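You operate a simulated robot arm through the tools that you are given. There is no shell and no other tool.

You are at the controls of a simulated robot arm. One attempt, no reset.

JOB
Lock the rail, clamp the carrier, home the machine and run the board.
Fine: lock the rail where it stands, both rail knobs tight; press home and start once each, no other button; the parts must sit straight.

It is judged by the outcome, as a careful person would: the job done as asked, and still so three seconds after it is handed in. It fails if anything else is knocked over, pushed out of place, dropped, spilled or broken.

ROBOT AND FRAMES
A 7-joint arm with a two-finger parallel gripper, fixed in place. Base frame: the origin is at the foot of the arm, x ahead of it, y to its left, z up; the work surface is at about z = 0.924. Readings come in m, degrees, newtons and seconds.
With the tool pointing down near the work surface it reaches from about 0.24 to 0.68 m from the base axis. Its first joint turns from -66.0 to 66.0 degrees. Payload 2.4 kg.
The TCP is the grasp point between the finger pads, 0.03 m short of the fingertips. In the tool frame z runs along the fingers and y along their closing line. The gripper opens to 0.094 m. The fingers are 0.028 m wide and 0.01 m thick; the gripper's body (0.05 by 0.096 m) begins 0.055 m behind the TCP.
Orientation is told as [roll, pitch, yaw] about the base's x, y, z axes, in that order, counted from this pose: with the fingers straight down and closing along the base's y, the tool's x points along the base's -x, its y along +y and its z along -z.

CONTROLS
- The arm moves only by the tool servo_tool. Its argument "plan" is a list of rows, each an object (a shift or turn left out is 0, a gripper value left out holds the last) with "grip": the closure, from 0 (fully open) to 1 (shut); "offset": the shift along the tool's x, y, z in m, a list of three; "rotation": the turn, a rotation vector about the tool's x, y, z in degrees, a list of three. In form: [{"grip": grip, "offset": [dx, dy, dz], "rotation": [ax, ay, az]}, ...]. A call has 1 to 20 rows; each row is the pose to reach, as a shift and turn from the pose commanded when the call began, along the tool's axes at that moment. Rows are played at 5 a second. More than 0.05 m and 8.6 degrees between two rows, or a gripper value outside its range, and nothing of the call is played. A pose out of reach is approached as far as the arm can. The call stops where the force on the tool passes 40 N (or 10 N more than at its start, if that is more) or the arm is blocked; 0.2 s more then pass. Each finger travels about 0.153 m/s and halts on what it meets, pressing with about 42 N; the grip force reading is that of the motor and also rises with nothing between the fingers. The clock runs only during rows and for 0.2 s after the last one: add rows that repeat a pose to give the fingers time. The reply holds the time, the measured pose of the TCP, the force on the tool along the base axes, the opening and the grip force, in the units named above and with some noise, with the torque about the TCP (base axes, N m) and any sound that the robot's microphone picked up.
- Cameras (640 x 400 px; columns grow to the right, rows downward): "scene" is fixed at [0.0395, 0.4783, 1.4127]; the picture's right is [-0.58, -0.81, 0.00], its down [-0.66, 0.48, -0.58] and it looks along [0.47, -0.34, -0.81] (base axes); focal length 214 px, centre (320, 200). "wrist" rides on the gripper at [0.076, 0.014, -0.102] in the tool frame; the picture's right is [-0.18, 0.98, 0.00], its down [-0.75, -0.14, -0.64] and it looks along [-0.63, -0.12, 0.77] (tool axes); focal length 243 px, centre (320, 200). There is no depth. A picture from a camera that has moved, and an enlarged one, comes with that camera's place and axes in the base frame and with its lens. The place of the scene camera against the robot may be out by one fixed shift of up to 0.025 m in any direction.
- capture(camera): a new picture of that camera. It takes no simulated time.
- close_up(camera, box): a new picture of the part [left, top, right, bottom] of that camera's present view, enlarged. It takes no simulated time.
- close_job(): hands the job in; it is judged then, once.

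Places have to be worked out from the pictures, the camera data and where the tool is seen. Open the gripper and draw the arm clear of the work before you hand the job in, unless the task says otherwise.

The tools are called after "Request:" as name(argument=value, ...) on one line, values as JSON. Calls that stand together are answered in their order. servo_tool: Moves the arm, as the interface text tells. Its arguments: {"type":"object","properties":{"plan":{"type":"array"}},"required":["plan"]} The other tools are called the same way: capture (camera) takes a picture; close_up (camera, box) takes an enlarged picture of a part of a camera's view; close_job () hands the job in.

At the start:

```text
time_s: 0.0
position: [0.3116, 0.3228, 1.234]
ee_rot: [0.1, 0.1, 0.0]
force: [-1.1, 0.1, -0.8]
moment: [0.01, -0.02, 0.01]
opening: 0.094
finger_force: 0.1
```

scene: 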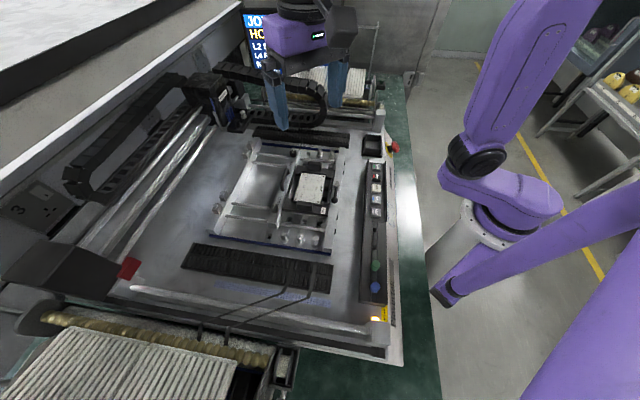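
wrist: 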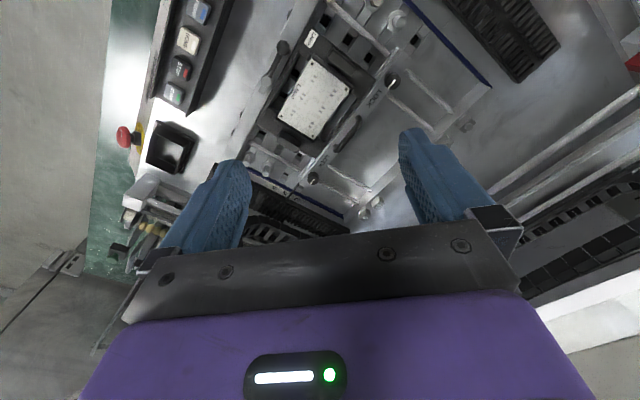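

I'll start by looking closely at the scene to identify the rail, knobs, clamp, buttons and the screen.

Request:
close_up(camera="scene", box=[200, 120, 360, 260])

Request:
close_up(camera="scene", box=[330, 130, 420, 330])

Request:
close_up(camera="scene", box=[230, 0, 310, 80])

Request:
close_up(camera="wrist", box=[230, 0, 500, 220])

Request:
close_up(camera="wrist", box=[100, 0, 260, 270])

```text
2.86 times, centred on (280, 190) of scene
camera zoom: at [0.0395, 0.4783, 1.4127], right [-0.58, -0.81, 0.0], down [-0.66, 0.48, -0.58], along [0.47, -0.34, -0.81], focal length 613 px, centre (434, 229)
```

zoom: 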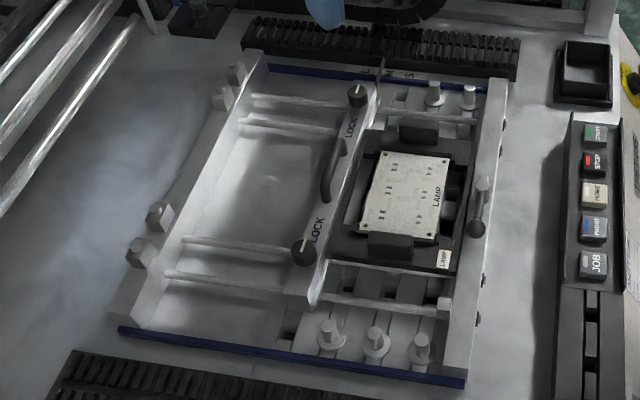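

```text
2.00 times, centred on (375, 230) of scene
camera zoom: at [0.0395, 0.4783, 1.4127], right [-0.58, -0.81, 0.0], down [-0.66, 0.48, -0.58], along [0.47, -0.34, -0.81], focal length 429 px, centre (210, 140)
```

zoom: 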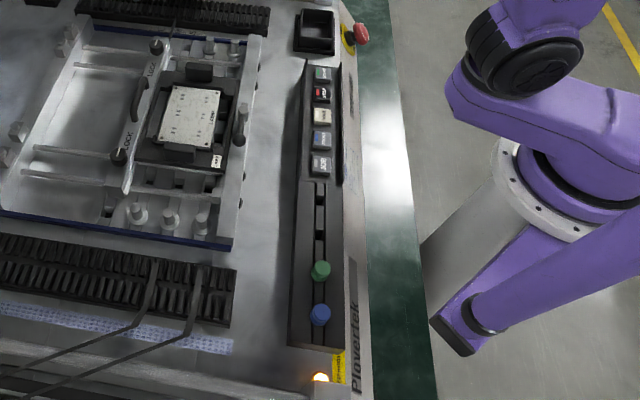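

```text
5.00 times, centred on (270, 40) of scene
camera zoom: at [0.0395, 0.4783, 1.4127], right [-0.58, -0.81, 0.0], down [-0.66, 0.48, -0.58], along [0.47, -0.34, -0.81], focal length 1072 px, centre (570, 1000)
```

zoom: 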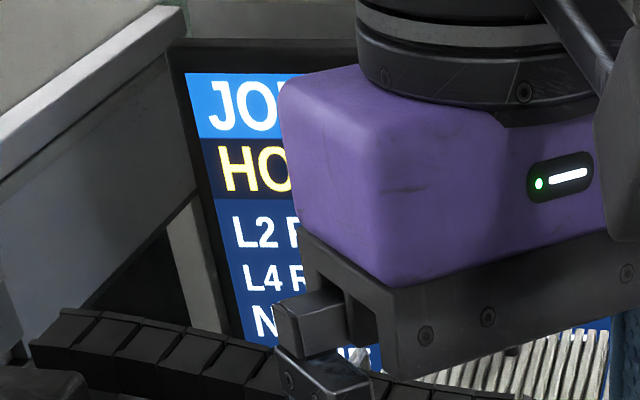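

```text
1.82 times, centred on (365, 110) of wrist
camera zoom: at [0.2349, 0.3373, 1.3357], right [0.18, 0.98, 0.0], down [0.75, -0.14, 0.64], along [0.63, -0.12, -0.77], focal length 441 px, centre (238, 364)
```

zoom: 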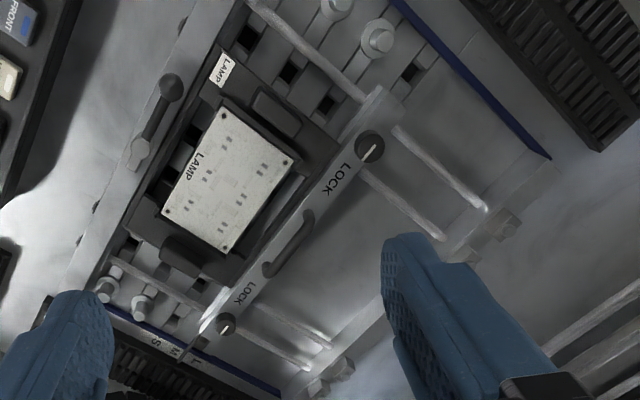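

```text
1.48 times, centred on (180, 135) of wrist
camera zoom: at [0.2349, 0.3373, 1.3357], right [0.18, 0.98, 0.0], down [0.75, -0.14, 0.64], along [0.63, -0.12, -0.77], focal length 359 px, centre (527, 296)
```

zoom: 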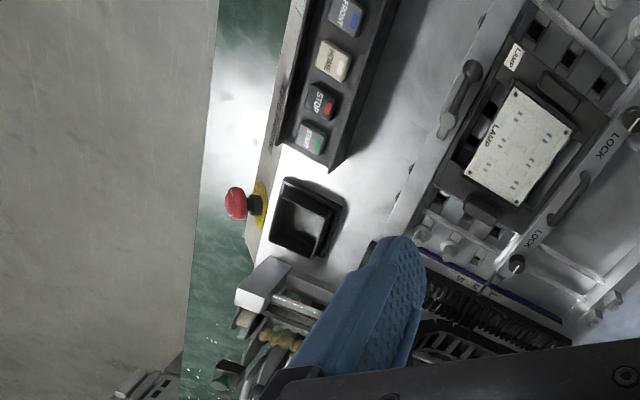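

The panel has START/STOP/HOME/FRONT/JOB buttons, the moving rail has two LOCK knobs, and a clamp lever sits on the fixed rail. The gripper hides the screen, so I'll move the tool sideways (base -y) at the same height to see it.

Request:
servo_tool(plan=[{"grip": 0, "offset": [0.015, -0.03, 0]}, {"offset": [0.03, -0.06, 0]}, {"offset": [0.045, -0.09, 0]}, {"offset": [0.055, -0.12, 0]}, {"offset": [0.055, -0.12, 0]}])

Request:
capture(camera="scene")

Request:
close_up(camera="scene", box=[230, 0, 350, 75])

Request:
capture(camera="wrist")

```text
time_s: 1.2
position: [0.2561, 0.2025, 1.2328]
ee_rot: [0.0, 0.0, 0.0]
force: [-1.2, 0.0, -0.1]
moment: [0.03, 0.02, -0.02]
opening: 0.0941
finger_force: 0.1
```

```text
taken
```

scene: 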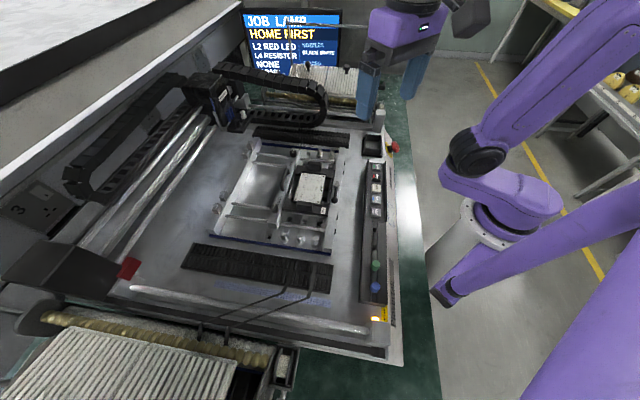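

```text
5.33 times, centred on (290, 38) of scene
camera zoom: at [0.0395, 0.4783, 1.4127], right [-0.58, -0.81, 0.0], down [-0.66, 0.48, -0.58], along [0.47, -0.34, -0.81], focal length 1144 px, centre (480, 1067)
```

zoom: 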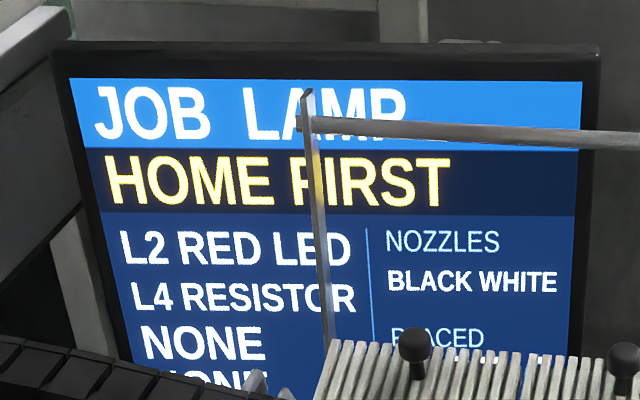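

```text
taken
camera wrist: at [0.1795, 0.2165, 1.3359], right [0.18, 0.98, 0.0], down [0.75, -0.14, 0.64], along [0.63, -0.12, -0.77], focal length 243 px, centre (320, 200)
```

wrist: 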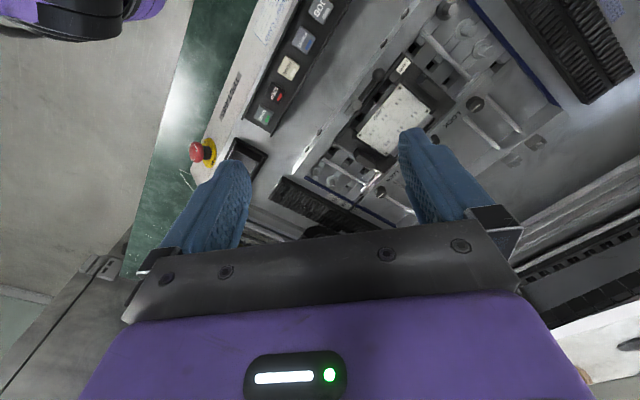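

The screen says JOB LAMP / HOME FIRST, so the job is already the right one. Next I'll go above the near rail knob (about x 0.335, y 0.40) for a closer look with the wrist camera.

Request:
servo_tool(plan=[{"grip": 0, "offset": [-0.013, 0.033, 0.01]}, {"offset": [-0.026, 0.066, 0.02]}, {"offset": [-0.039, 0.099, 0.04]}, {"offset": [-0.052, 0.132, 0.06]}, {"offset": [-0.065, 0.165, 0.08]}, {"offset": [-0.079, 0.1975, 0.1]}, {"offset": [-0.079, 0.1975, 0.1]}])

Request:
capture(camera="wrist")

Request:
capture(camera="scene")

```text
time_s: 2.8
position: [0.3353, 0.4017, 1.1349]
ee_rot: [0.0, 0.0, 0.0]
force: [0.2, 0.5, 0.1]
moment: [-0.01, -0.02, -0.02]
opening: 0.0942
finger_force: 0.1
```

```text
taken
camera wrist: at [0.259, 0.4158, 1.2365], right [0.18, 0.98, 0.0], down [0.75, -0.14, 0.64], along [0.63, -0.12, -0.77], focal length 243 px, centre (320, 200)
```

wrist: 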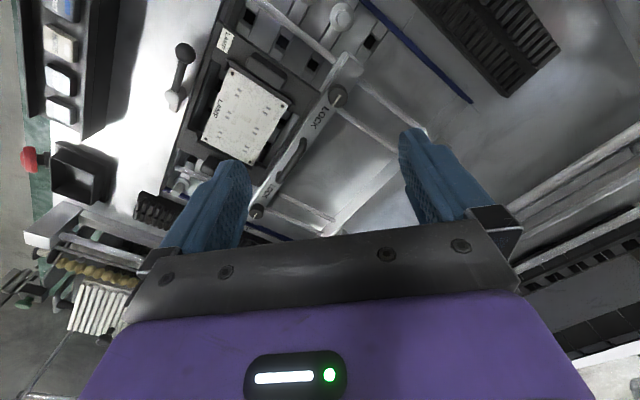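

```text
taken
```

scene: 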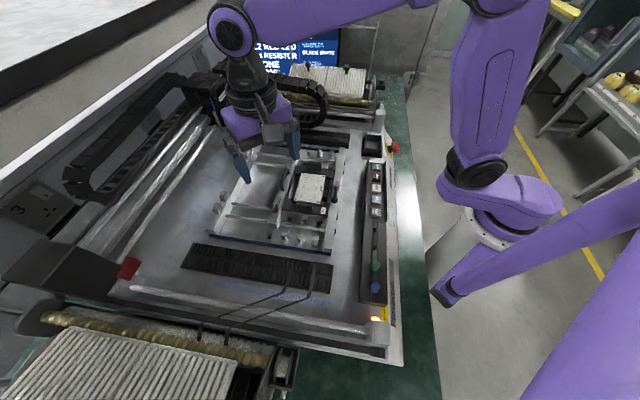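

The wrist view now covers both rail knobs; I'll enlarge it to read the knob pointers, the carrier and the clamp lever.

Request:
close_up(camera="wrist", box=[150, 0, 400, 156])

Request:
close_up(camera="wrist", box=[235, 70, 365, 240])

Request:
close_up(camera="scene", box=[255, 140, 350, 220])

```text
2.56 times, centred on (275, 78) of wrist
camera zoom: at [0.259, 0.4158, 1.2365], right [0.18, 0.98, 0.0], down [0.75, -0.14, 0.64], along [0.63, -0.12, -0.77], focal length 621 px, centre (435, 512)
```

zoom: 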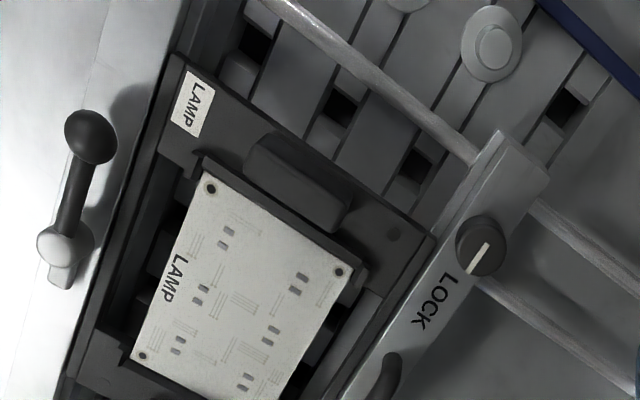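

```text
2.35 times, centred on (300, 155) of wrist
camera zoom: at [0.259, 0.4158, 1.2365], right [0.18, 0.98, 0.0], down [0.75, -0.14, 0.64], along [0.63, -0.12, -0.77], focal length 571 px, centre (367, 306)
```

zoom: 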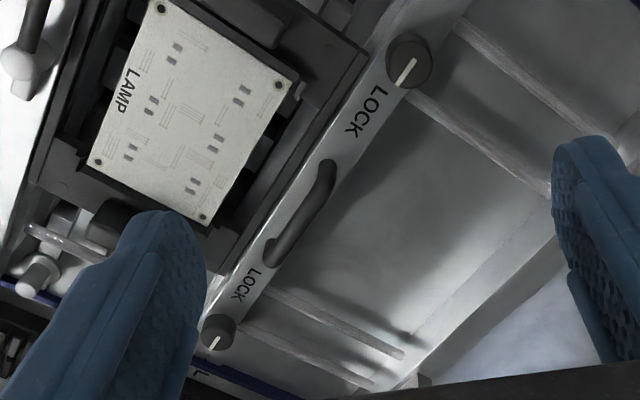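

```text
5.00 times, centred on (302, 180) of scene
camera zoom: at [0.0395, 0.4783, 1.4127], right [-0.58, -0.81, 0.0], down [-0.66, 0.48, -0.58], along [0.47, -0.34, -0.81], focal length 1072 px, centre (408, 300)
```

zoom: 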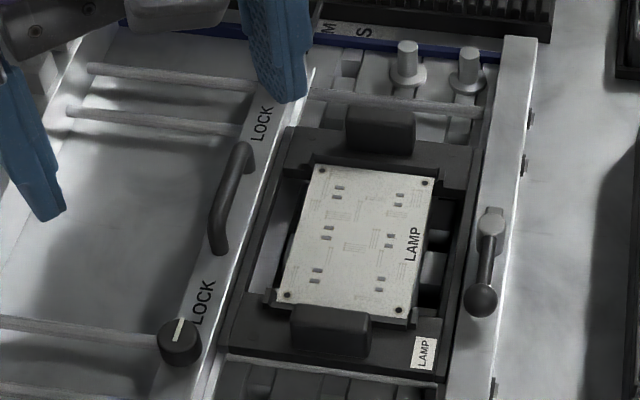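

Triangulating the wrist views puts the near knob at about (0.339, 0.419, 0.97) and the far knob at (0.481, 0.278, 0.97). The clamp lever's pivot is near (0.313, 0.242) and its ball near (0.277, 0.281), so I'll go closer to the lever to see how it works.

Request:
servo_tool(plan=[{"grip": 0, "offset": [0.01, -0.035, 0.01]}, {"offset": [0.02, -0.07, 0.025]}, {"offset": [0.03, -0.105, 0.04]}, {"offset": [0.04, -0.14, 0.055]}, {"offset": [0.04, -0.14, 0.055]}])

Request:
capture(camera="wrist")

Request:
close_up(camera="wrist", box=[220, 40, 420, 240])

```text
time_s: 4.0
position: [0.2956, 0.2605, 1.0793]
ee_rot: [0.0, 0.0, 0.0]
force: [0.2, -0.6, 0.4]
moment: [-0.03, -0.02, -0.03]
opening: 0.094
finger_force: 0.1
```

```text
taken
camera wrist: at [0.2188, 0.2753, 1.1812], right [0.18, 0.98, 0.0], down [0.75, -0.14, 0.64], along [0.63, -0.12, -0.77], focal length 243 px, centre (320, 200)
```

wrist: 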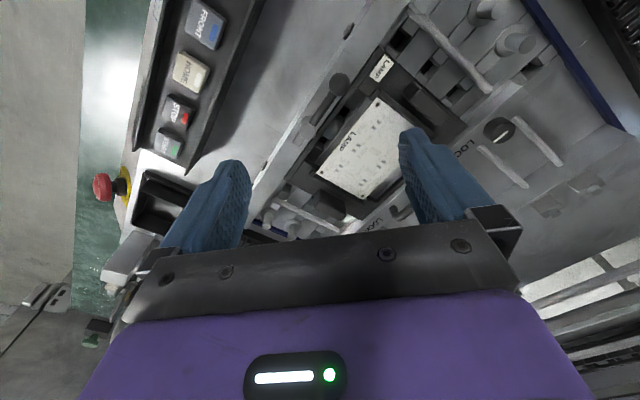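

```text
2.00 times, centred on (320, 140) of wrist
camera zoom: at [0.2188, 0.2753, 1.1812], right [0.18, 0.98, 0.0], down [0.75, -0.14, 0.64], along [0.63, -0.12, -0.77], focal length 485 px, centre (320, 320)
```

zoom: 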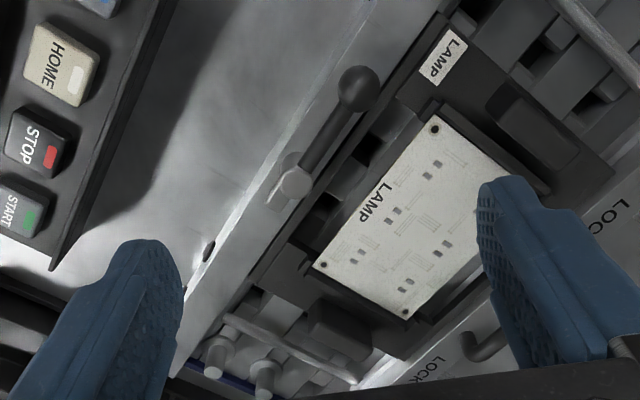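

The lever sits on top of the fixed rail. I'll zoom on the lever, the knob and the carrier from here.

Request:
close_up(camera="wrist", box=[285, 60, 355, 150])

Request:
close_up(camera="wrist", box=[440, 80, 540, 180])

Request:
close_up(camera="scene", box=[310, 160, 350, 220])

Request:
close_up(camera="scene", box=[265, 140, 320, 220])

```text
4.44 times, centred on (320, 105) of wrist
camera zoom: at [0.2188, 0.2753, 1.1812], right [0.18, 0.98, 0.0], down [0.75, -0.14, 0.64], along [0.63, -0.12, -0.77], focal length 1078 px, centre (320, 622)
```

zoom: 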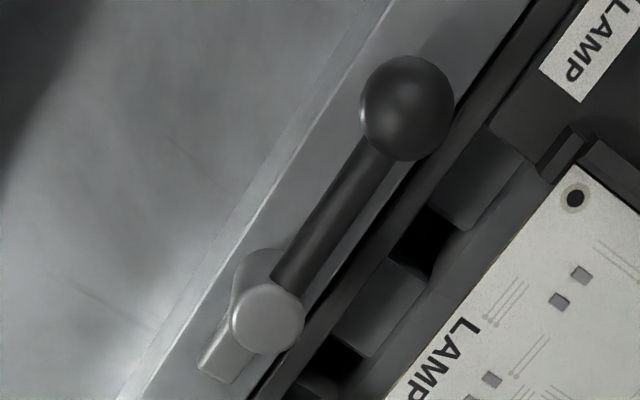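

```text
4.00 times, centred on (490, 130) of wrist
camera zoom: at [0.2188, 0.2753, 1.1812], right [0.18, 0.98, 0.0], down [0.75, -0.14, 0.64], along [0.63, -0.12, -0.77], focal length 970 px, centre (-360, 480)
```

zoom: 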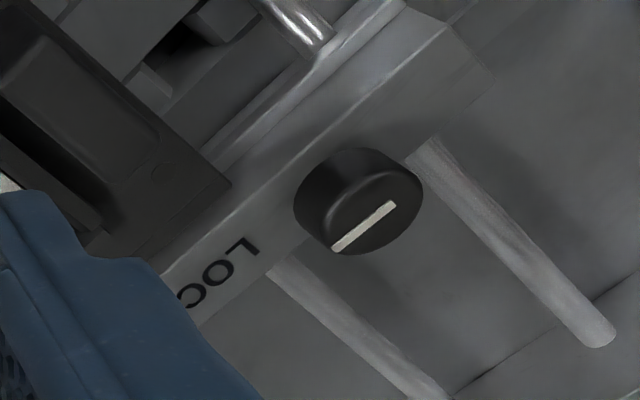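

```text
6.67 times, centred on (330, 190) of scene
camera zoom: at [0.0395, 0.4783, 1.4127], right [-0.58, -0.81, 0.0], down [-0.66, 0.48, -0.58], along [0.47, -0.34, -0.81], focal length 1430 px, centre (253, 267)
```

zoom: 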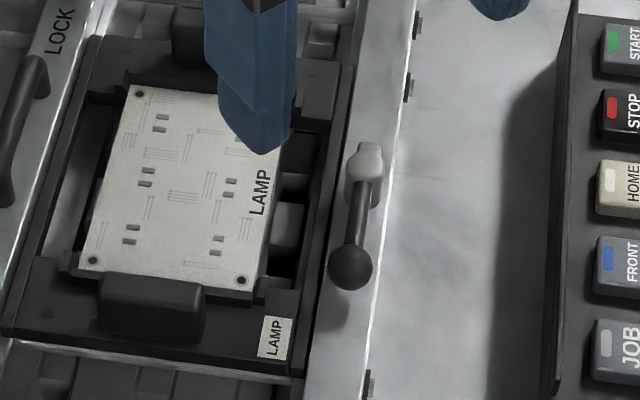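

```text
5.00 times, centred on (292, 180) of scene
camera zoom: at [0.0395, 0.4783, 1.4127], right [-0.58, -0.81, 0.0], down [-0.66, 0.48, -0.58], along [0.47, -0.34, -0.81], focal length 1072 px, centre (458, 300)
```

zoom: 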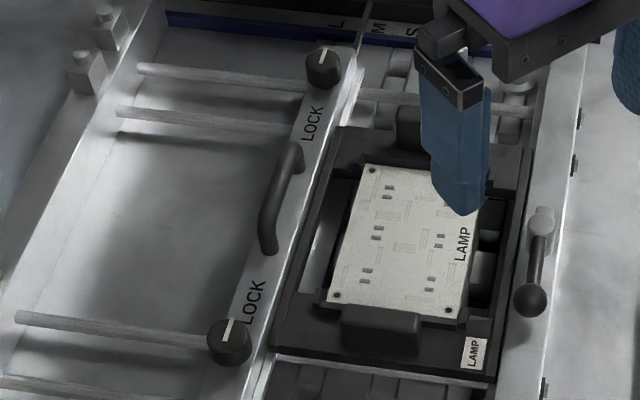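

The pivot looks like a vertical post with a short tongue opposite the ball. I'll drop about 5 cm for a closer look before deciding which way it turns.

Request:
servo_tool(plan=[{"grip": 0, "offset": [0.0, 0.0, 0.025]}, {"offset": [0.0, 0.0, 0.05]}, {"offset": [0.0, 0.0, 0.05]}])

Request:
capture(camera="wrist")

Request:
close_up(camera="wrist", box=[270, 60, 390, 180])

```text
time_s: 4.8
position: [0.2957, 0.2605, 1.0292]
ee_rot: [0.0, 0.1, 0.1]
force: [0.0, 0.5, -0.1]
moment: [-0.01, 0.0, -0.01]
opening: 0.0938
finger_force: 0.1
```

```text
taken
camera wrist: at [0.2188, 0.2749, 1.1312], right [0.18, 0.98, 0.0], down [0.75, -0.14, 0.64], along [0.63, -0.12, -0.77], focal length 243 px, centre (320, 200)
```

wrist: 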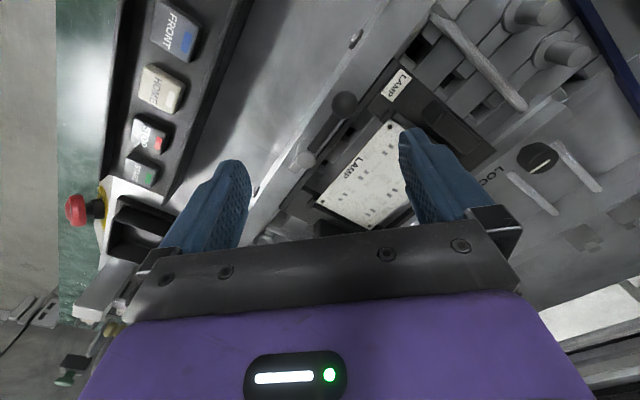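

```text
3.33 times, centred on (330, 120) of wrist
camera zoom: at [0.2188, 0.2749, 1.1312], right [0.18, 0.98, 0.0], down [0.75, -0.14, 0.64], along [0.63, -0.12, -0.77], focal length 809 px, centre (287, 467)
```

zoom: 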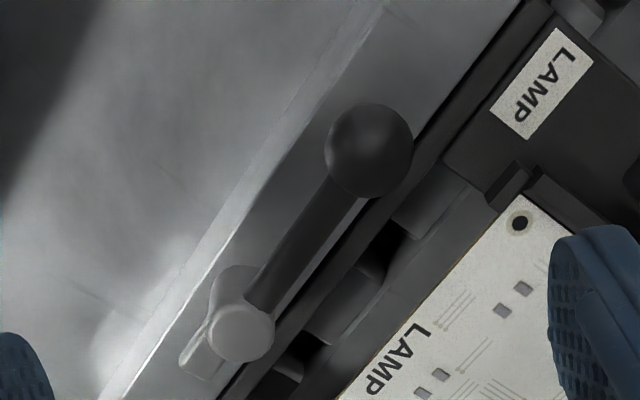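

The tongue is opposite the ball, so swinging the ball outward towards the button panel should bring the tongue over the carrier. I'll lock the rail first: lift, turn the tool +45° so the fingers close along the rail (the way it cannot slide), and go above the near knob.

Request:
servo_tool(plan=[{"grip": 0, "offset": [0.0, 0.0, -0.03], "rotation": [0, 0, -5]}, {"offset": [-0.008, 0.03, -0.03], "rotation": [0, 0, -13]}, {"offset": [-0.018, 0.065, -0.03], "rotation": [0, 0, -21]}, {"offset": [-0.028, 0.1, -0.03], "rotation": [0, 0, -29]}, {"offset": [-0.037, 0.135, -0.03], "rotation": [0, 0, -37]}, {"offset": [-0.0433, 0.1585, -0.03], "rotation": [0, 0, -45]}, {"offset": [-0.0433, 0.1585, -0.03], "rotation": [0, 0, -45]}])

Request:
capture(camera="wrist")

Request:
close_up(camera="wrist", box=[260, 60, 400, 200])

Request:
capture(camera="scene")

```text
time_s: 6.4
position: [0.3385, 0.4192, 1.0579]
ee_rot: [0.1, 0.0, 45.1]
force: [-0.7, 0.1, -0.2]
moment: [0.04, 0.01, 0.0]
opening: 0.0938
finger_force: 0.1
```

```text
taken
camera wrist: at [0.2748, 0.3752, 1.16], right [-0.57, 0.82, 0.0], down [0.63, 0.43, 0.64], along [0.53, 0.36, -0.77], focal length 243 px, centre (320, 200)
```

wrist: 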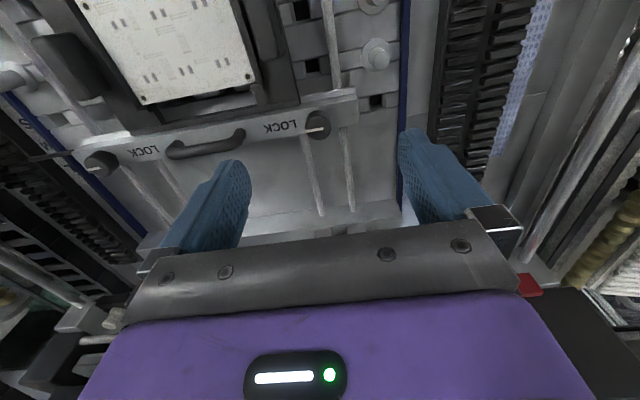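

```text
2.86 times, centred on (330, 130) of wrist
camera zoom: at [0.2748, 0.3752, 1.16], right [-0.57, 0.82, 0.0], down [0.63, 0.43, 0.64], along [0.53, 0.36, -0.77], focal length 693 px, centre (291, 400)
```

zoom: 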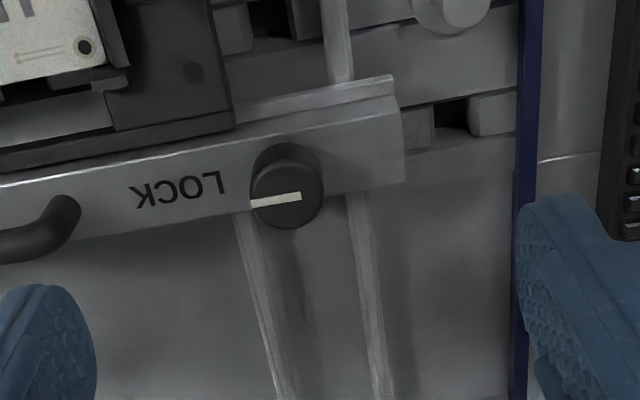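

```text
taken
```

scene: 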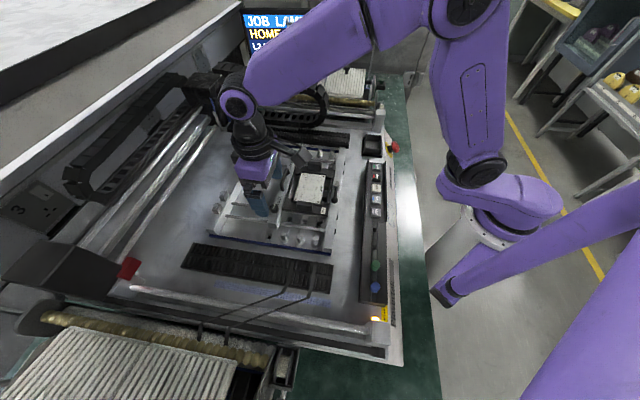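

The near knob is centred under the tool at roughly (0.341, 0.420), with its pointer along the rail towards the LOCK text. I'll partly close the fingers to about 5 cm so they stay off the handle, go down to just above the knob and re-check the alignment.

Request:
servo_tool(plan=[{"grip": 0.46, "offset": [0, 0, 0.0]}, {"grip": 0.46, "offset": [0, 0, 0.02]}, {"grip": 0.46, "offset": [0, 0, 0.04]}, {"grip": 0.46, "offset": [0, 0, 0.04]}])

Request:
capture(camera="wrist")

Request:
close_up(camera="wrist", box=[260, 80, 400, 200])

```text
time_s: 7.4
position: [0.338, 0.4181, 1.0187]
ee_rot: [0.0, 0.0, 44.9]
force: [-0.4, -0.2, -0.2]
moment: [0.01, 0.01, -0.03]
opening: 0.0508
finger_force: 0.1
```

```text
taken
camera wrist: at [0.2744, 0.3749, 1.1202], right [-0.56, 0.83, 0.0], down [0.63, 0.43, 0.64], along [0.53, 0.36, -0.77], focal length 243 px, centre (320, 200)
```

wrist: 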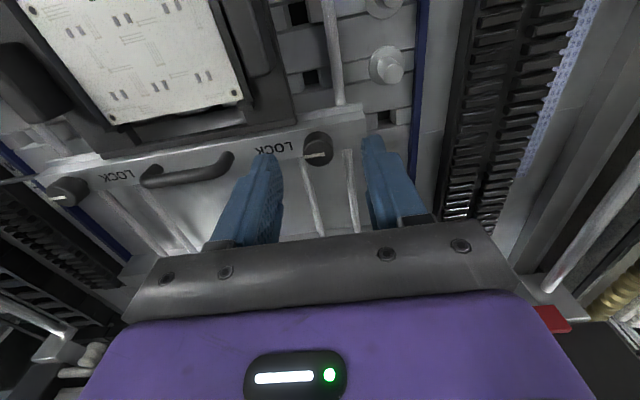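

```text
3.33 times, centred on (330, 140) of wrist
camera zoom: at [0.2744, 0.3749, 1.1202], right [-0.56, 0.83, 0.0], down [0.63, 0.43, 0.64], along [0.53, 0.36, -0.77], focal length 809 px, centre (287, 400)
```

zoom: 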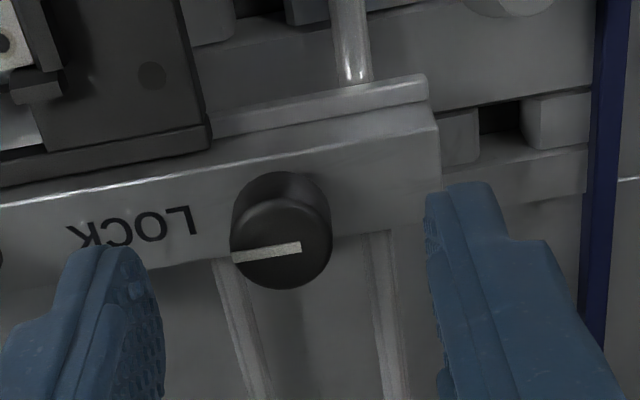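

From two heights the knob top works out to about (0.340, 0.4187, 0.978), 2 cm in diameter and 13 mm tall on a rail top near 0.965. I'll nudge 1.5 mm and lower so the fingertips are at about 0.969 beside the knob, still open.

Request:
servo_tool(plan=[{"grip": 0.46, "offset": [-0.0014, -0.0005, 0.008]}, {"grip": 0.46, "offset": [-0.0014, -0.0005, 0.016]}, {"grip": 0.46, "offset": [-0.0014, -0.0005, 0.0195]}, {"grip": 0.46, "offset": [-0.0014, -0.0005, 0.0195]}])

Request:
close_up(camera="wrist", box=[240, 90, 400, 220])

Request:
close_up(camera="scene", box=[230, 140, 350, 230])

```text
time_s: 8.4
position: [0.3389, 0.4192, 0.9989]
ee_rot: [0.0, 0.0, 45.0]
force: [0.0, -0.1, -0.2]
moment: [0.02, 0.03, -0.01]
opening: 0.0508
finger_force: 0.1
```

```text
3.08 times, centred on (320, 155) of wrist
camera zoom: at [0.2752, 0.3757, 1.1009], right [-0.56, 0.83, 0.0], down [0.63, 0.43, 0.64], along [0.53, 0.36, -0.77], focal length 746 px, centre (320, 338)
```

zoom: 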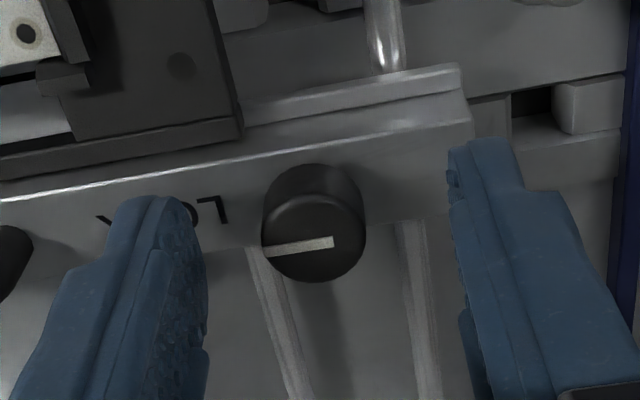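

```text
4.44 times, centred on (290, 185) of scene
camera zoom: at [0.0395, 0.4783, 1.4127], right [-0.58, -0.81, 0.0], down [-0.66, 0.48, -0.58], along [0.47, -0.34, -0.81], focal length 953 px, centre (453, 267)
```

zoom: 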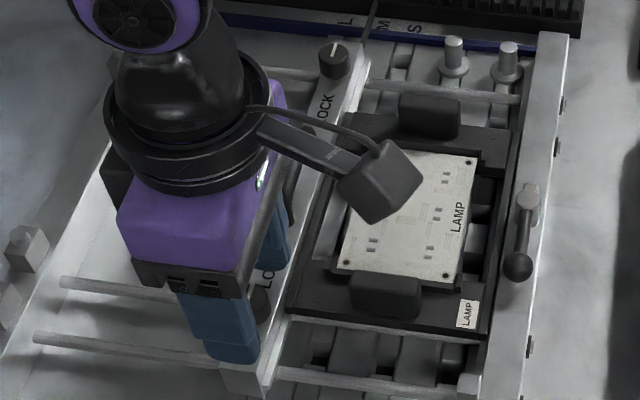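

The knob reads at about (0.340, 0.419), within 1 mm of the tool centre. I'll trim that and close on the knob.

Request:
servo_tool(plan=[{"grip": 0.46, "offset": [-0.0005, -0.0008, 0.0]}, {"grip": 0.75, "offset": [-0.0005, -0.0008, 0.0]}, {"grip": 1.0, "offset": [-0.0005, -0.0008, 0.0]}, {"grip": 1.0, "offset": [-0.0005, -0.0008, 0.0]}])

Request:
close_up(camera="wrist", box=[240, 90, 400, 220])

```text
time_s: 9.4
position: [0.341, 0.4179, 0.9985]
ee_rot: [0.0, 0.0, 44.9]
force: [3.4, -1.7, -0.1]
moment: [-0.2, -0.05, -0.05]
opening: 0.0198
finger_force: 45.0
```

```text
3.08 times, centred on (320, 155) of wrist
camera zoom: at [0.2767, 0.3751, 1.1009], right [-0.56, 0.83, 0.0], down [0.63, 0.43, 0.64], along [0.53, 0.36, -0.77], focal length 746 px, centre (320, 338)
```

zoom: 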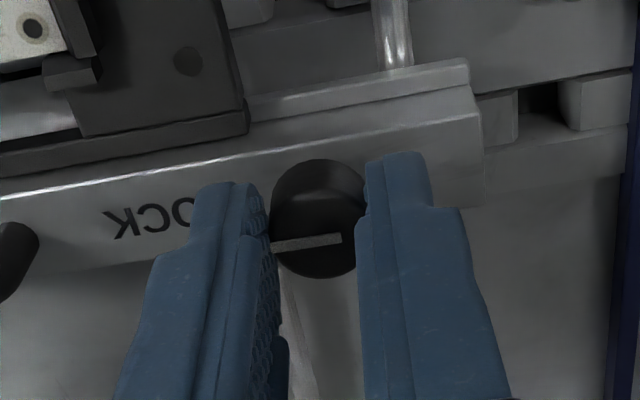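

The knob is held (opening 19.8 mm) with only a few newtons of side load. I'll relieve that 1 mm and start turning clockwise seen from above, watching the torque.

Request:
servo_tool(plan=[{"grip": 1.0, "offset": [0, -0.0012, 0]}, {"grip": 1.0, "offset": [0, -0.0012, 0], "rotation": [0, 0, 5]}, {"grip": 1.0, "offset": [0, -0.0012, 0], "rotation": [0, 0, 10]}, {"grip": 1.0, "offset": [0, -0.0012, 0], "rotation": [0, 0, 15]}, {"grip": 1.0, "offset": [0, -0.0012, 0], "rotation": [0, 0, 20]}, {"grip": 1.0, "offset": [0, -0.0012, 0], "rotation": [0, 0, 20]}])

Request:
close_up(camera="wrist", box=[240, 90, 400, 220])

```text
time_s: 10.8
position: [0.3409, 0.4195, 0.999]
ee_rot: [0.0, 0.0, 25.0]
force: [-1.7, 2.6, -3.3]
moment: [0.17, -0.11, -0.02]
opening: 0.0202
finger_force: 44.9
```

```text
3.08 times, centred on (320, 155) of wrist
camera zoom: at [0.2657, 0.3999, 1.101], right [-0.25, 0.97, 0.0], down [0.74, 0.19, 0.64], along [0.62, 0.16, -0.77], focal length 746 px, centre (320, 338)
```

zoom: 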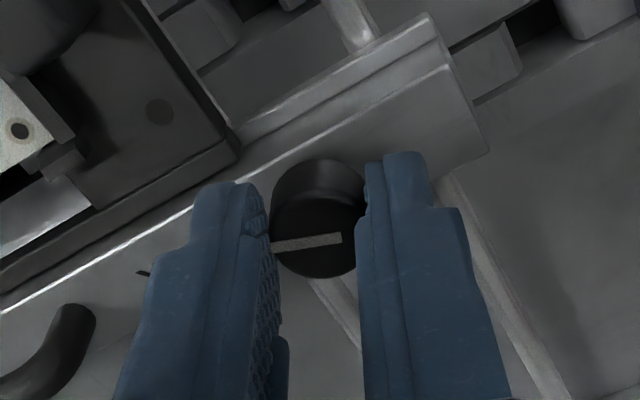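

The knob turns freely with the gripper (torque about 0). I'll carry on clockwise towards -45°, watching for torque or a click.

Request:
servo_tool(plan=[{"grip": 1.0, "rotation": [0, 0, 6]}, {"grip": 1.0, "rotation": [0, 0, 12]}, {"grip": 1.0, "rotation": [0, 0, 18]}, {"grip": 1.0, "rotation": [0, 0, 24]}, {"grip": 1.0, "rotation": [0, 0, 30]}, {"grip": 1.0, "rotation": [0, 0, 35]}, {"grip": 1.0, "rotation": [0, 0, 35]}])

Request:
close_up(camera="wrist", box=[240, 90, 400, 220])

```text
time_s: 12.4
position: [0.3407, 0.4187, 0.999]
ee_rot: [-0.1, 0.0, -10.0]
force: [-9.0, 10.6, -7.2]
moment: [0.39, 0.38, -0.02]
opening: 0.0198
finger_force: 44.6
```

```text
3.08 times, centred on (320, 155) of wrist
camera zoom: at [0.268, 0.4469, 1.101], right [0.35, 0.94, 0.0], down [0.72, -0.27, 0.64], along [0.6, -0.23, -0.77], focal length 746 px, centre (320, 338)
```

zoom: 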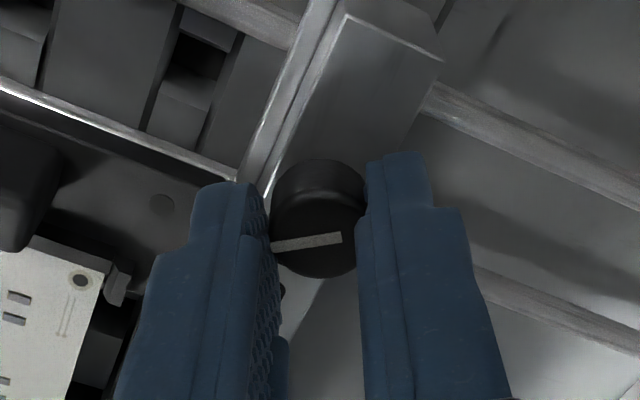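

Torque is still low, but side load (about 14 N along the rail) and a slight downward pull are building. I'll ease the command 1 mm back along the rail and 0.7 mm down, then keep turning to -45°.

Request:
servo_tool(plan=[{"grip": 1.0, "offset": [0.001, 0.0007, 0.0007], "rotation": [0, 0, 3]}, {"grip": 1.0, "offset": [0.001, 0.0007, 0.0007], "rotation": [0, 0, 9]}, {"grip": 1.0, "offset": [0.001, 0.0007, 0.0007], "rotation": [0, 0, 15]}, {"grip": 1.0, "offset": [0.001, 0.0007, 0.0007], "rotation": [0, 0, 20]}, {"grip": 1.0, "offset": [0.001, 0.0007, 0.0007], "rotation": [0, 0, 20]}])

Request:
close_up(camera="wrist", box=[240, 90, 400, 220])

```text
time_s: 13.6
position: [0.3405, 0.42, 0.9991]
ee_rot: [0.1, -0.1, -30.0]
force: [-7.4, 6.8, 9.2]
moment: [0.37, 0.45, 0.0]
opening: 0.0198
finger_force: 45.6
```

```text
3.08 times, centred on (320, 155) of wrist
camera zoom: at [0.2816, 0.4703, 1.101], right [0.65, 0.76, 0.0], down [0.58, -0.5, 0.64], along [0.49, -0.42, -0.77], focal length 746 px, centre (320, 338)
```

zoom: 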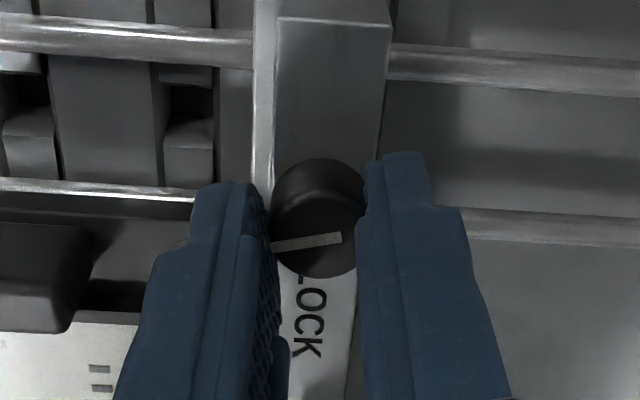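

Still turning freely, pointer now about 75° round; the vertical load changed with my 0.7 mm drop, so I'll take half of it back and continue to -45° and a bit beyond.

Request:
servo_tool(plan=[{"grip": 1.0, "offset": [0.0, 0.0003, -0.0004], "rotation": [0, 0, 4]}, {"grip": 1.0, "offset": [0.0, 0.0003, -0.0004], "rotation": [0, 0, 9]}, {"grip": 1.0, "offset": [0.0, 0.0003, -0.0004], "rotation": [0, 0, 14]}, {"grip": 1.0, "offset": [0.0, 0.0003, -0.0004], "rotation": [0, 0, 19]}, {"grip": 1.0, "offset": [0.0, 0.0003, -0.0004], "rotation": [0, 0, 24]}, {"grip": 1.0, "offset": [0.0, 0.0003, -0.0004], "rotation": [0, 0, 24]}])

Request:
close_up(camera="wrist", box=[240, 90, 400, 220])

```text
time_s: 15.0
position: [0.3402, 0.4195, 0.9994]
ee_rot: [-0.1, 0.1, -54.2]
force: [-2.9, 8.2, 2.7]
moment: [0.06, -0.13, 0.01]
opening: 0.0198
finger_force: 44.5
```

```text
3.08 times, centred on (320, 155) of wrist
camera zoom: at [0.3074, 0.4899, 1.101], right [0.9, 0.43, 0.0], down [0.33, -0.69, 0.64], along [0.27, -0.58, -0.77], focal length 746 px, centre (320, 338)
```

zoom: 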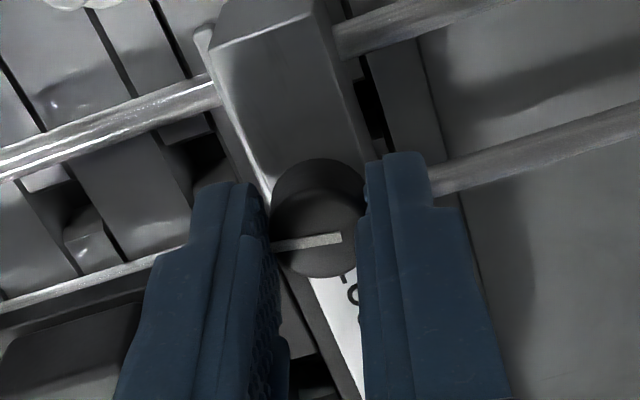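

About 99° clockwise with no resistance yet, and the wrist still has travel. I'll continue another 45° in the same grip.

Request:
servo_tool(plan=[{"grip": 1.0, "rotation": [0, 0, 6]}, {"grip": 1.0, "rotation": [0, 0, 12]}, {"grip": 1.0, "rotation": [0, 0, 18]}, {"grip": 1.0, "rotation": [0, 0, 24]}, {"grip": 1.0, "rotation": [0, 0, 30]}, {"grip": 1.0, "rotation": [0, 0, 36]}, {"grip": 1.0, "rotation": [0, 0, 42]}, {"grip": 1.0, "rotation": [0, 0, 42]}])

Request:
close_up(camera="wrist", box=[240, 90, 400, 220])

Request:
close_up(camera="scene", box=[230, 140, 350, 230])

```text
time_s: 16.8
position: [0.3414, 0.4183, 0.999]
ee_rot: [0.0, -0.1, -96.1]
force: [0.8, -1.3, 6.6]
moment: [-0.52, 0.05, 0.25]
opening: 0.0203
finger_force: 45.2
```

```text
3.08 times, centred on (320, 155) of wrist
camera zoom: at [0.3632, 0.4933, 1.1007], right [0.96, -0.29, 0.0], down [-0.22, -0.73, 0.64], along [-0.18, -0.62, -0.77], focal length 746 px, centre (320, 338)
```

zoom: 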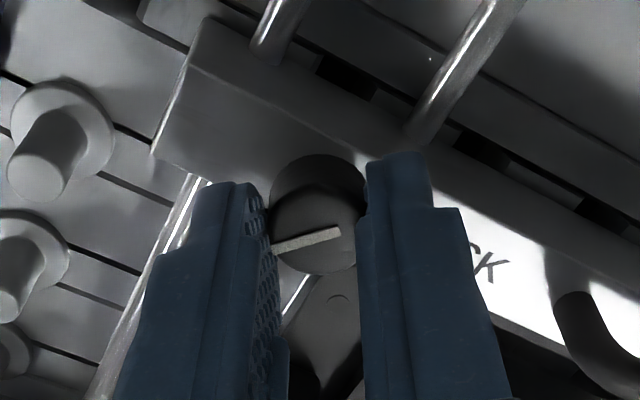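

```text
4.44 times, centred on (290, 185) of scene
camera zoom: at [0.0395, 0.4782, 1.4128], right [-0.58, -0.81, 0.0], down [-0.66, 0.48, -0.58], along [0.47, -0.34, -0.81], focal length 953 px, centre (453, 267)
```

zoom: 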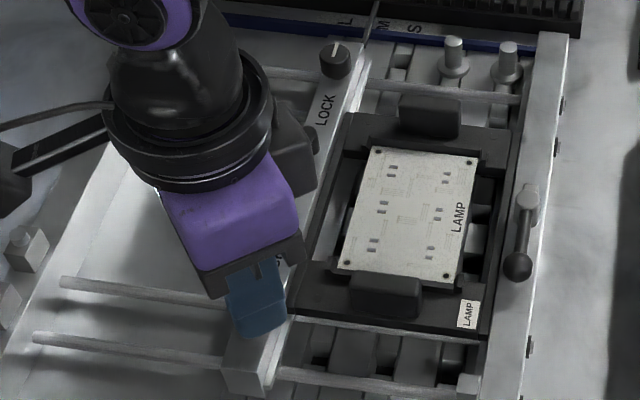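

Now there is torque (0.25 N·m) and the pointer has slipped a few degrees against the fingers, so the knob seems to have come tight around 135°. I'll confirm with a little more turn.

Request:
servo_tool(plan=[{"grip": 1.0, "rotation": [0, 0, 3]}, {"grip": 1.0, "rotation": [0, 0, 6]}, {"grip": 1.0, "rotation": [0, 0, 9]}, {"grip": 1.0, "rotation": [0, 0, 9]}])

Request:
close_up(camera="wrist", box=[240, 90, 400, 220])

```text
time_s: 17.8
position: [0.3414, 0.4203, 0.9989]
ee_rot: [0.0, 0.1, -105.1]
force: [3.1, -0.9, 1.4]
moment: [0.35, -0.2, 0.37]
opening: 0.02
finger_force: 45.2
```

```text
3.08 times, centred on (320, 155) of wrist
camera zoom: at [0.3746, 0.4897, 1.101], right [0.9, -0.43, 0.0], down [-0.33, -0.69, 0.64], along [-0.28, -0.58, -0.77], focal length 746 px, centre (320, 338)
```

zoom: 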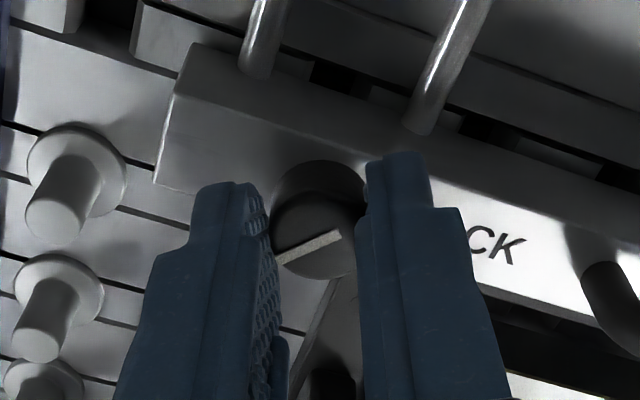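

The knob no longer follows the gripper (0.37 N·m), so the near knob is tight. I'll release, lift straight up and check its pointer and the rail position.

Request:
servo_tool(plan=[{"grip": 0.46, "rotation": [0, 0, 0]}, {"grip": 0.46, "rotation": [0, 0, 0]}, {"grip": 0.46, "offset": [0, 0, -0.02]}, {"grip": 0.46, "offset": [0, 0, -0.05]}, {"grip": 0.3, "offset": [0, 0, -0.08]}, {"grip": 0.3, "offset": [0, 0, -0.08]}])

Request:
capture(camera="wrist")

Request:
close_up(camera="wrist", box=[240, 60, 440, 200])

```text
time_s: 19.2
position: [0.3413, 0.4195, 1.0788]
ee_rot: [0.0, 0.0, -105.0]
force: [0.2, 0.7, 0.2]
moment: [-0.02, -0.03, 0.02]
opening: 0.0657
finger_force: 0.2
```

```text
taken
camera wrist: at [0.3741, 0.4889, 1.1806], right [0.9, -0.43, 0.0], down [-0.33, -0.69, 0.64], along [-0.28, -0.58, -0.77], focal length 243 px, centre (320, 200)
```

wrist: 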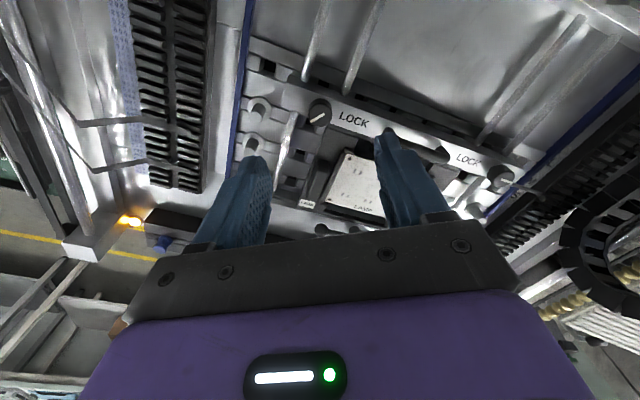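

```text
2.86 times, centred on (340, 130) of wrist
camera zoom: at [0.3741, 0.4889, 1.1806], right [0.9, -0.43, 0.0], down [-0.33, -0.69, 0.64], along [-0.28, -0.58, -0.77], focal length 693 px, centre (263, 400)
```

zoom: 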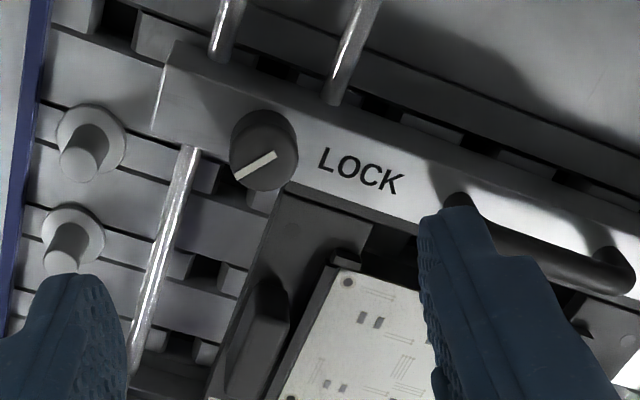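

The near knob is locked about 135° round and the rail has not moved off the carrier. Now I'll turn the wrist back to +45° while moving to above the far knob at about (0.481, 0.278).

Request:
servo_tool(plan=[{"grip": 0.3, "offset": [-0.0055, 0.0095, 0], "rotation": [0, 0, -8.3]}, {"offset": [-0.011, 0.019, 0], "rotation": [0, 0, -16.6]}, {"offset": [-0.0165, 0.0285, 0], "rotation": [0, 0, -25]}, {"offset": [-0.022, 0.038, 0], "rotation": [0, 0, -33.3]}, {"offset": [-0.0275, 0.0475, 0], "rotation": [0, 0, -41.6]}, {"offset": [-0.033, 0.057, 0], "rotation": [0, 0, -50]}, {"offset": [-0.0385, 0.0665, 0], "rotation": [0, 0, -58.3]}, {"offset": [-0.044, 0.076, 0], "rotation": [0, 0, -66.6]}, {"offset": [-0.0495, 0.0855, 0], "rotation": [0, 0, -75]}, {"offset": [-0.055, 0.095, 0], "rotation": [0, 0, -83.3]}, {"offset": [-0.0605, 0.1045, 0], "rotation": [0, 0, -91.6]}, {"offset": [-0.066, 0.114, 0], "rotation": [0, 0, -100]}, {"offset": [-0.0715, 0.1235, 0], "rotation": [0, 0, -108.3]}, {"offset": [-0.077, 0.133, 0], "rotation": [0, 0, -116.6]}, {"offset": [-0.0825, 0.1425, 0], "rotation": [0, 0, -125]}, {"offset": [-0.088, 0.152, 0], "rotation": [0, 0, -133.3]}, {"offset": [-0.094, 0.162, 0.01], "rotation": [0, 0, -141.6]}, {"offset": [-0.1, 0.1717, 0.02], "rotation": [0, 0, -150]}, {"offset": [-0.1, 0.1717, 0.02], "rotation": [0, 0, -150]}])

Request:
capture(camera="wrist")

Request:
close_up(camera="wrist", box=[250, 60, 410, 200])

Request:
capture(camera="scene")

```text
time_s: 23.2
position: [0.4812, 0.2777, 1.0585]
ee_rot: [0.0, 0.0, 45.1]
force: [-0.3, 0.2, -0.3]
moment: [0.0, -0.02, -0.01]
opening: 0.0658
finger_force: 0.0
```

```text
taken
camera wrist: at [0.417, 0.2349, 1.161], right [-0.57, 0.82, 0.0], down [0.63, 0.43, 0.64], along [0.53, 0.36, -0.77], focal length 243 px, centre (320, 200)
```

wrist: 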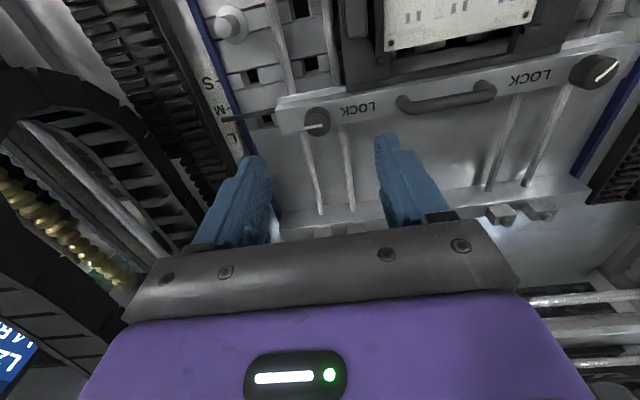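

```text
2.86 times, centred on (330, 130) of wrist
camera zoom: at [0.417, 0.2349, 1.161], right [-0.57, 0.82, 0.0], down [0.63, 0.43, 0.64], along [0.53, 0.36, -0.77], focal length 693 px, centre (291, 400)
```

zoom: 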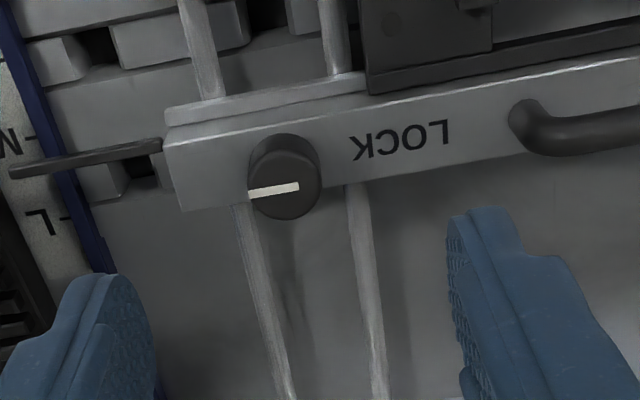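

```text
taken
```

scene: 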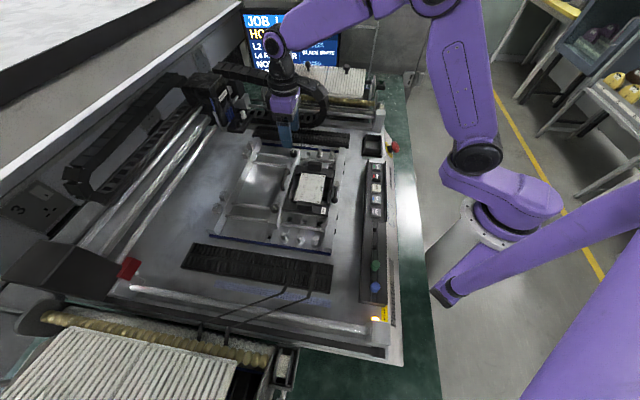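

The far knob sits under the tool at about (0.482, 0.278). I'll set the fingers to 5 cm and descend to just above it, then verify.

Request:
servo_tool(plan=[{"grip": 0.46, "offset": [-0.0007, -0.0005, 0.0]}, {"grip": 0.46, "offset": [-0.0007, -0.0005, 0.02]}, {"grip": 0.46, "offset": [-0.0007, -0.0005, 0.04]}, {"grip": 0.46, "offset": [-0.0007, -0.0005, 0.04]}])

Request:
close_up(camera="wrist", box=[260, 80, 400, 200])

```text
time_s: 24.2
position: [0.4826, 0.2787, 1.0193]
ee_rot: [0.1, -0.1, 44.9]
force: [-0.3, 0.0, 0.2]
moment: [-0.01, -0.03, 0.03]
opening: 0.0509
finger_force: 0.0
```

```text
3.33 times, centred on (330, 140) of wrist
camera zoom: at [0.4182, 0.2349, 1.1211], right [-0.56, 0.83, 0.0], down [0.63, 0.43, 0.64], along [0.53, 0.36, -0.77], focal length 809 px, centre (287, 400)
```

zoom: 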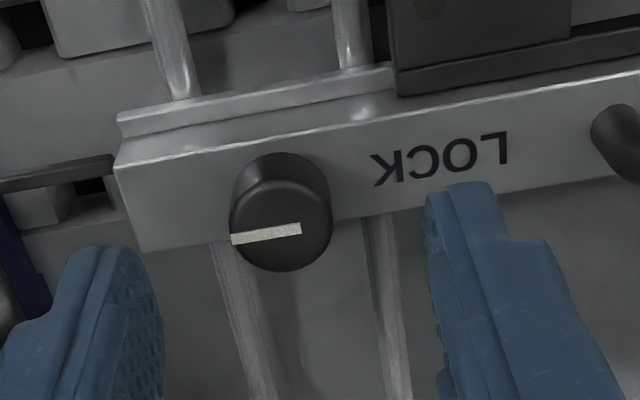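

Far knob measures about (0.4818, 0.2774), roughly 1 mm off the tool centre. I'll correct and lower the open fingers around it, then look again.

Request:
servo_tool(plan=[{"grip": 0.46, "offset": [0.0012, -0.0006, 0.008]}, {"grip": 0.46, "offset": [0.0012, -0.0006, 0.016]}, {"grip": 0.46, "offset": [0.0012, -0.0006, 0.02]}, {"grip": 0.46, "offset": [0.0012, -0.0006, 0.02]}])

Request:
close_up(camera="wrist", box=[240, 90, 400, 220])

```text
time_s: 25.2
position: [0.4814, 0.2771, 0.999]
ee_rot: [0.0, 0.0, 45.0]
force: [0.2, -0.3, 0.6]
moment: [-0.03, 0.0, 0.02]
opening: 0.0508
finger_force: 0.0
```

```text
3.08 times, centred on (320, 155) of wrist
camera zoom: at [0.4173, 0.2336, 1.1011], right [-0.56, 0.83, 0.0], down [0.63, 0.43, 0.64], along [0.53, 0.36, -0.77], focal length 746 px, centre (320, 338)
```

zoom: 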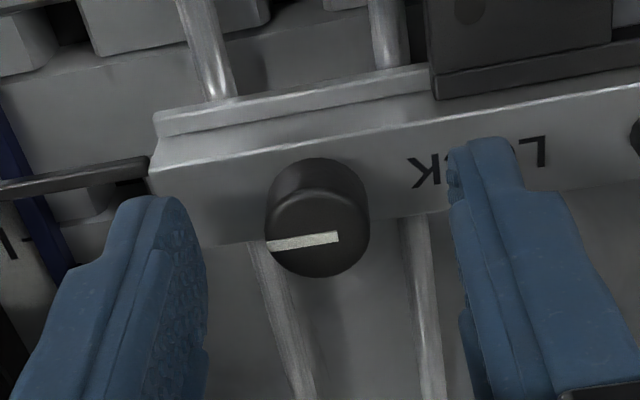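

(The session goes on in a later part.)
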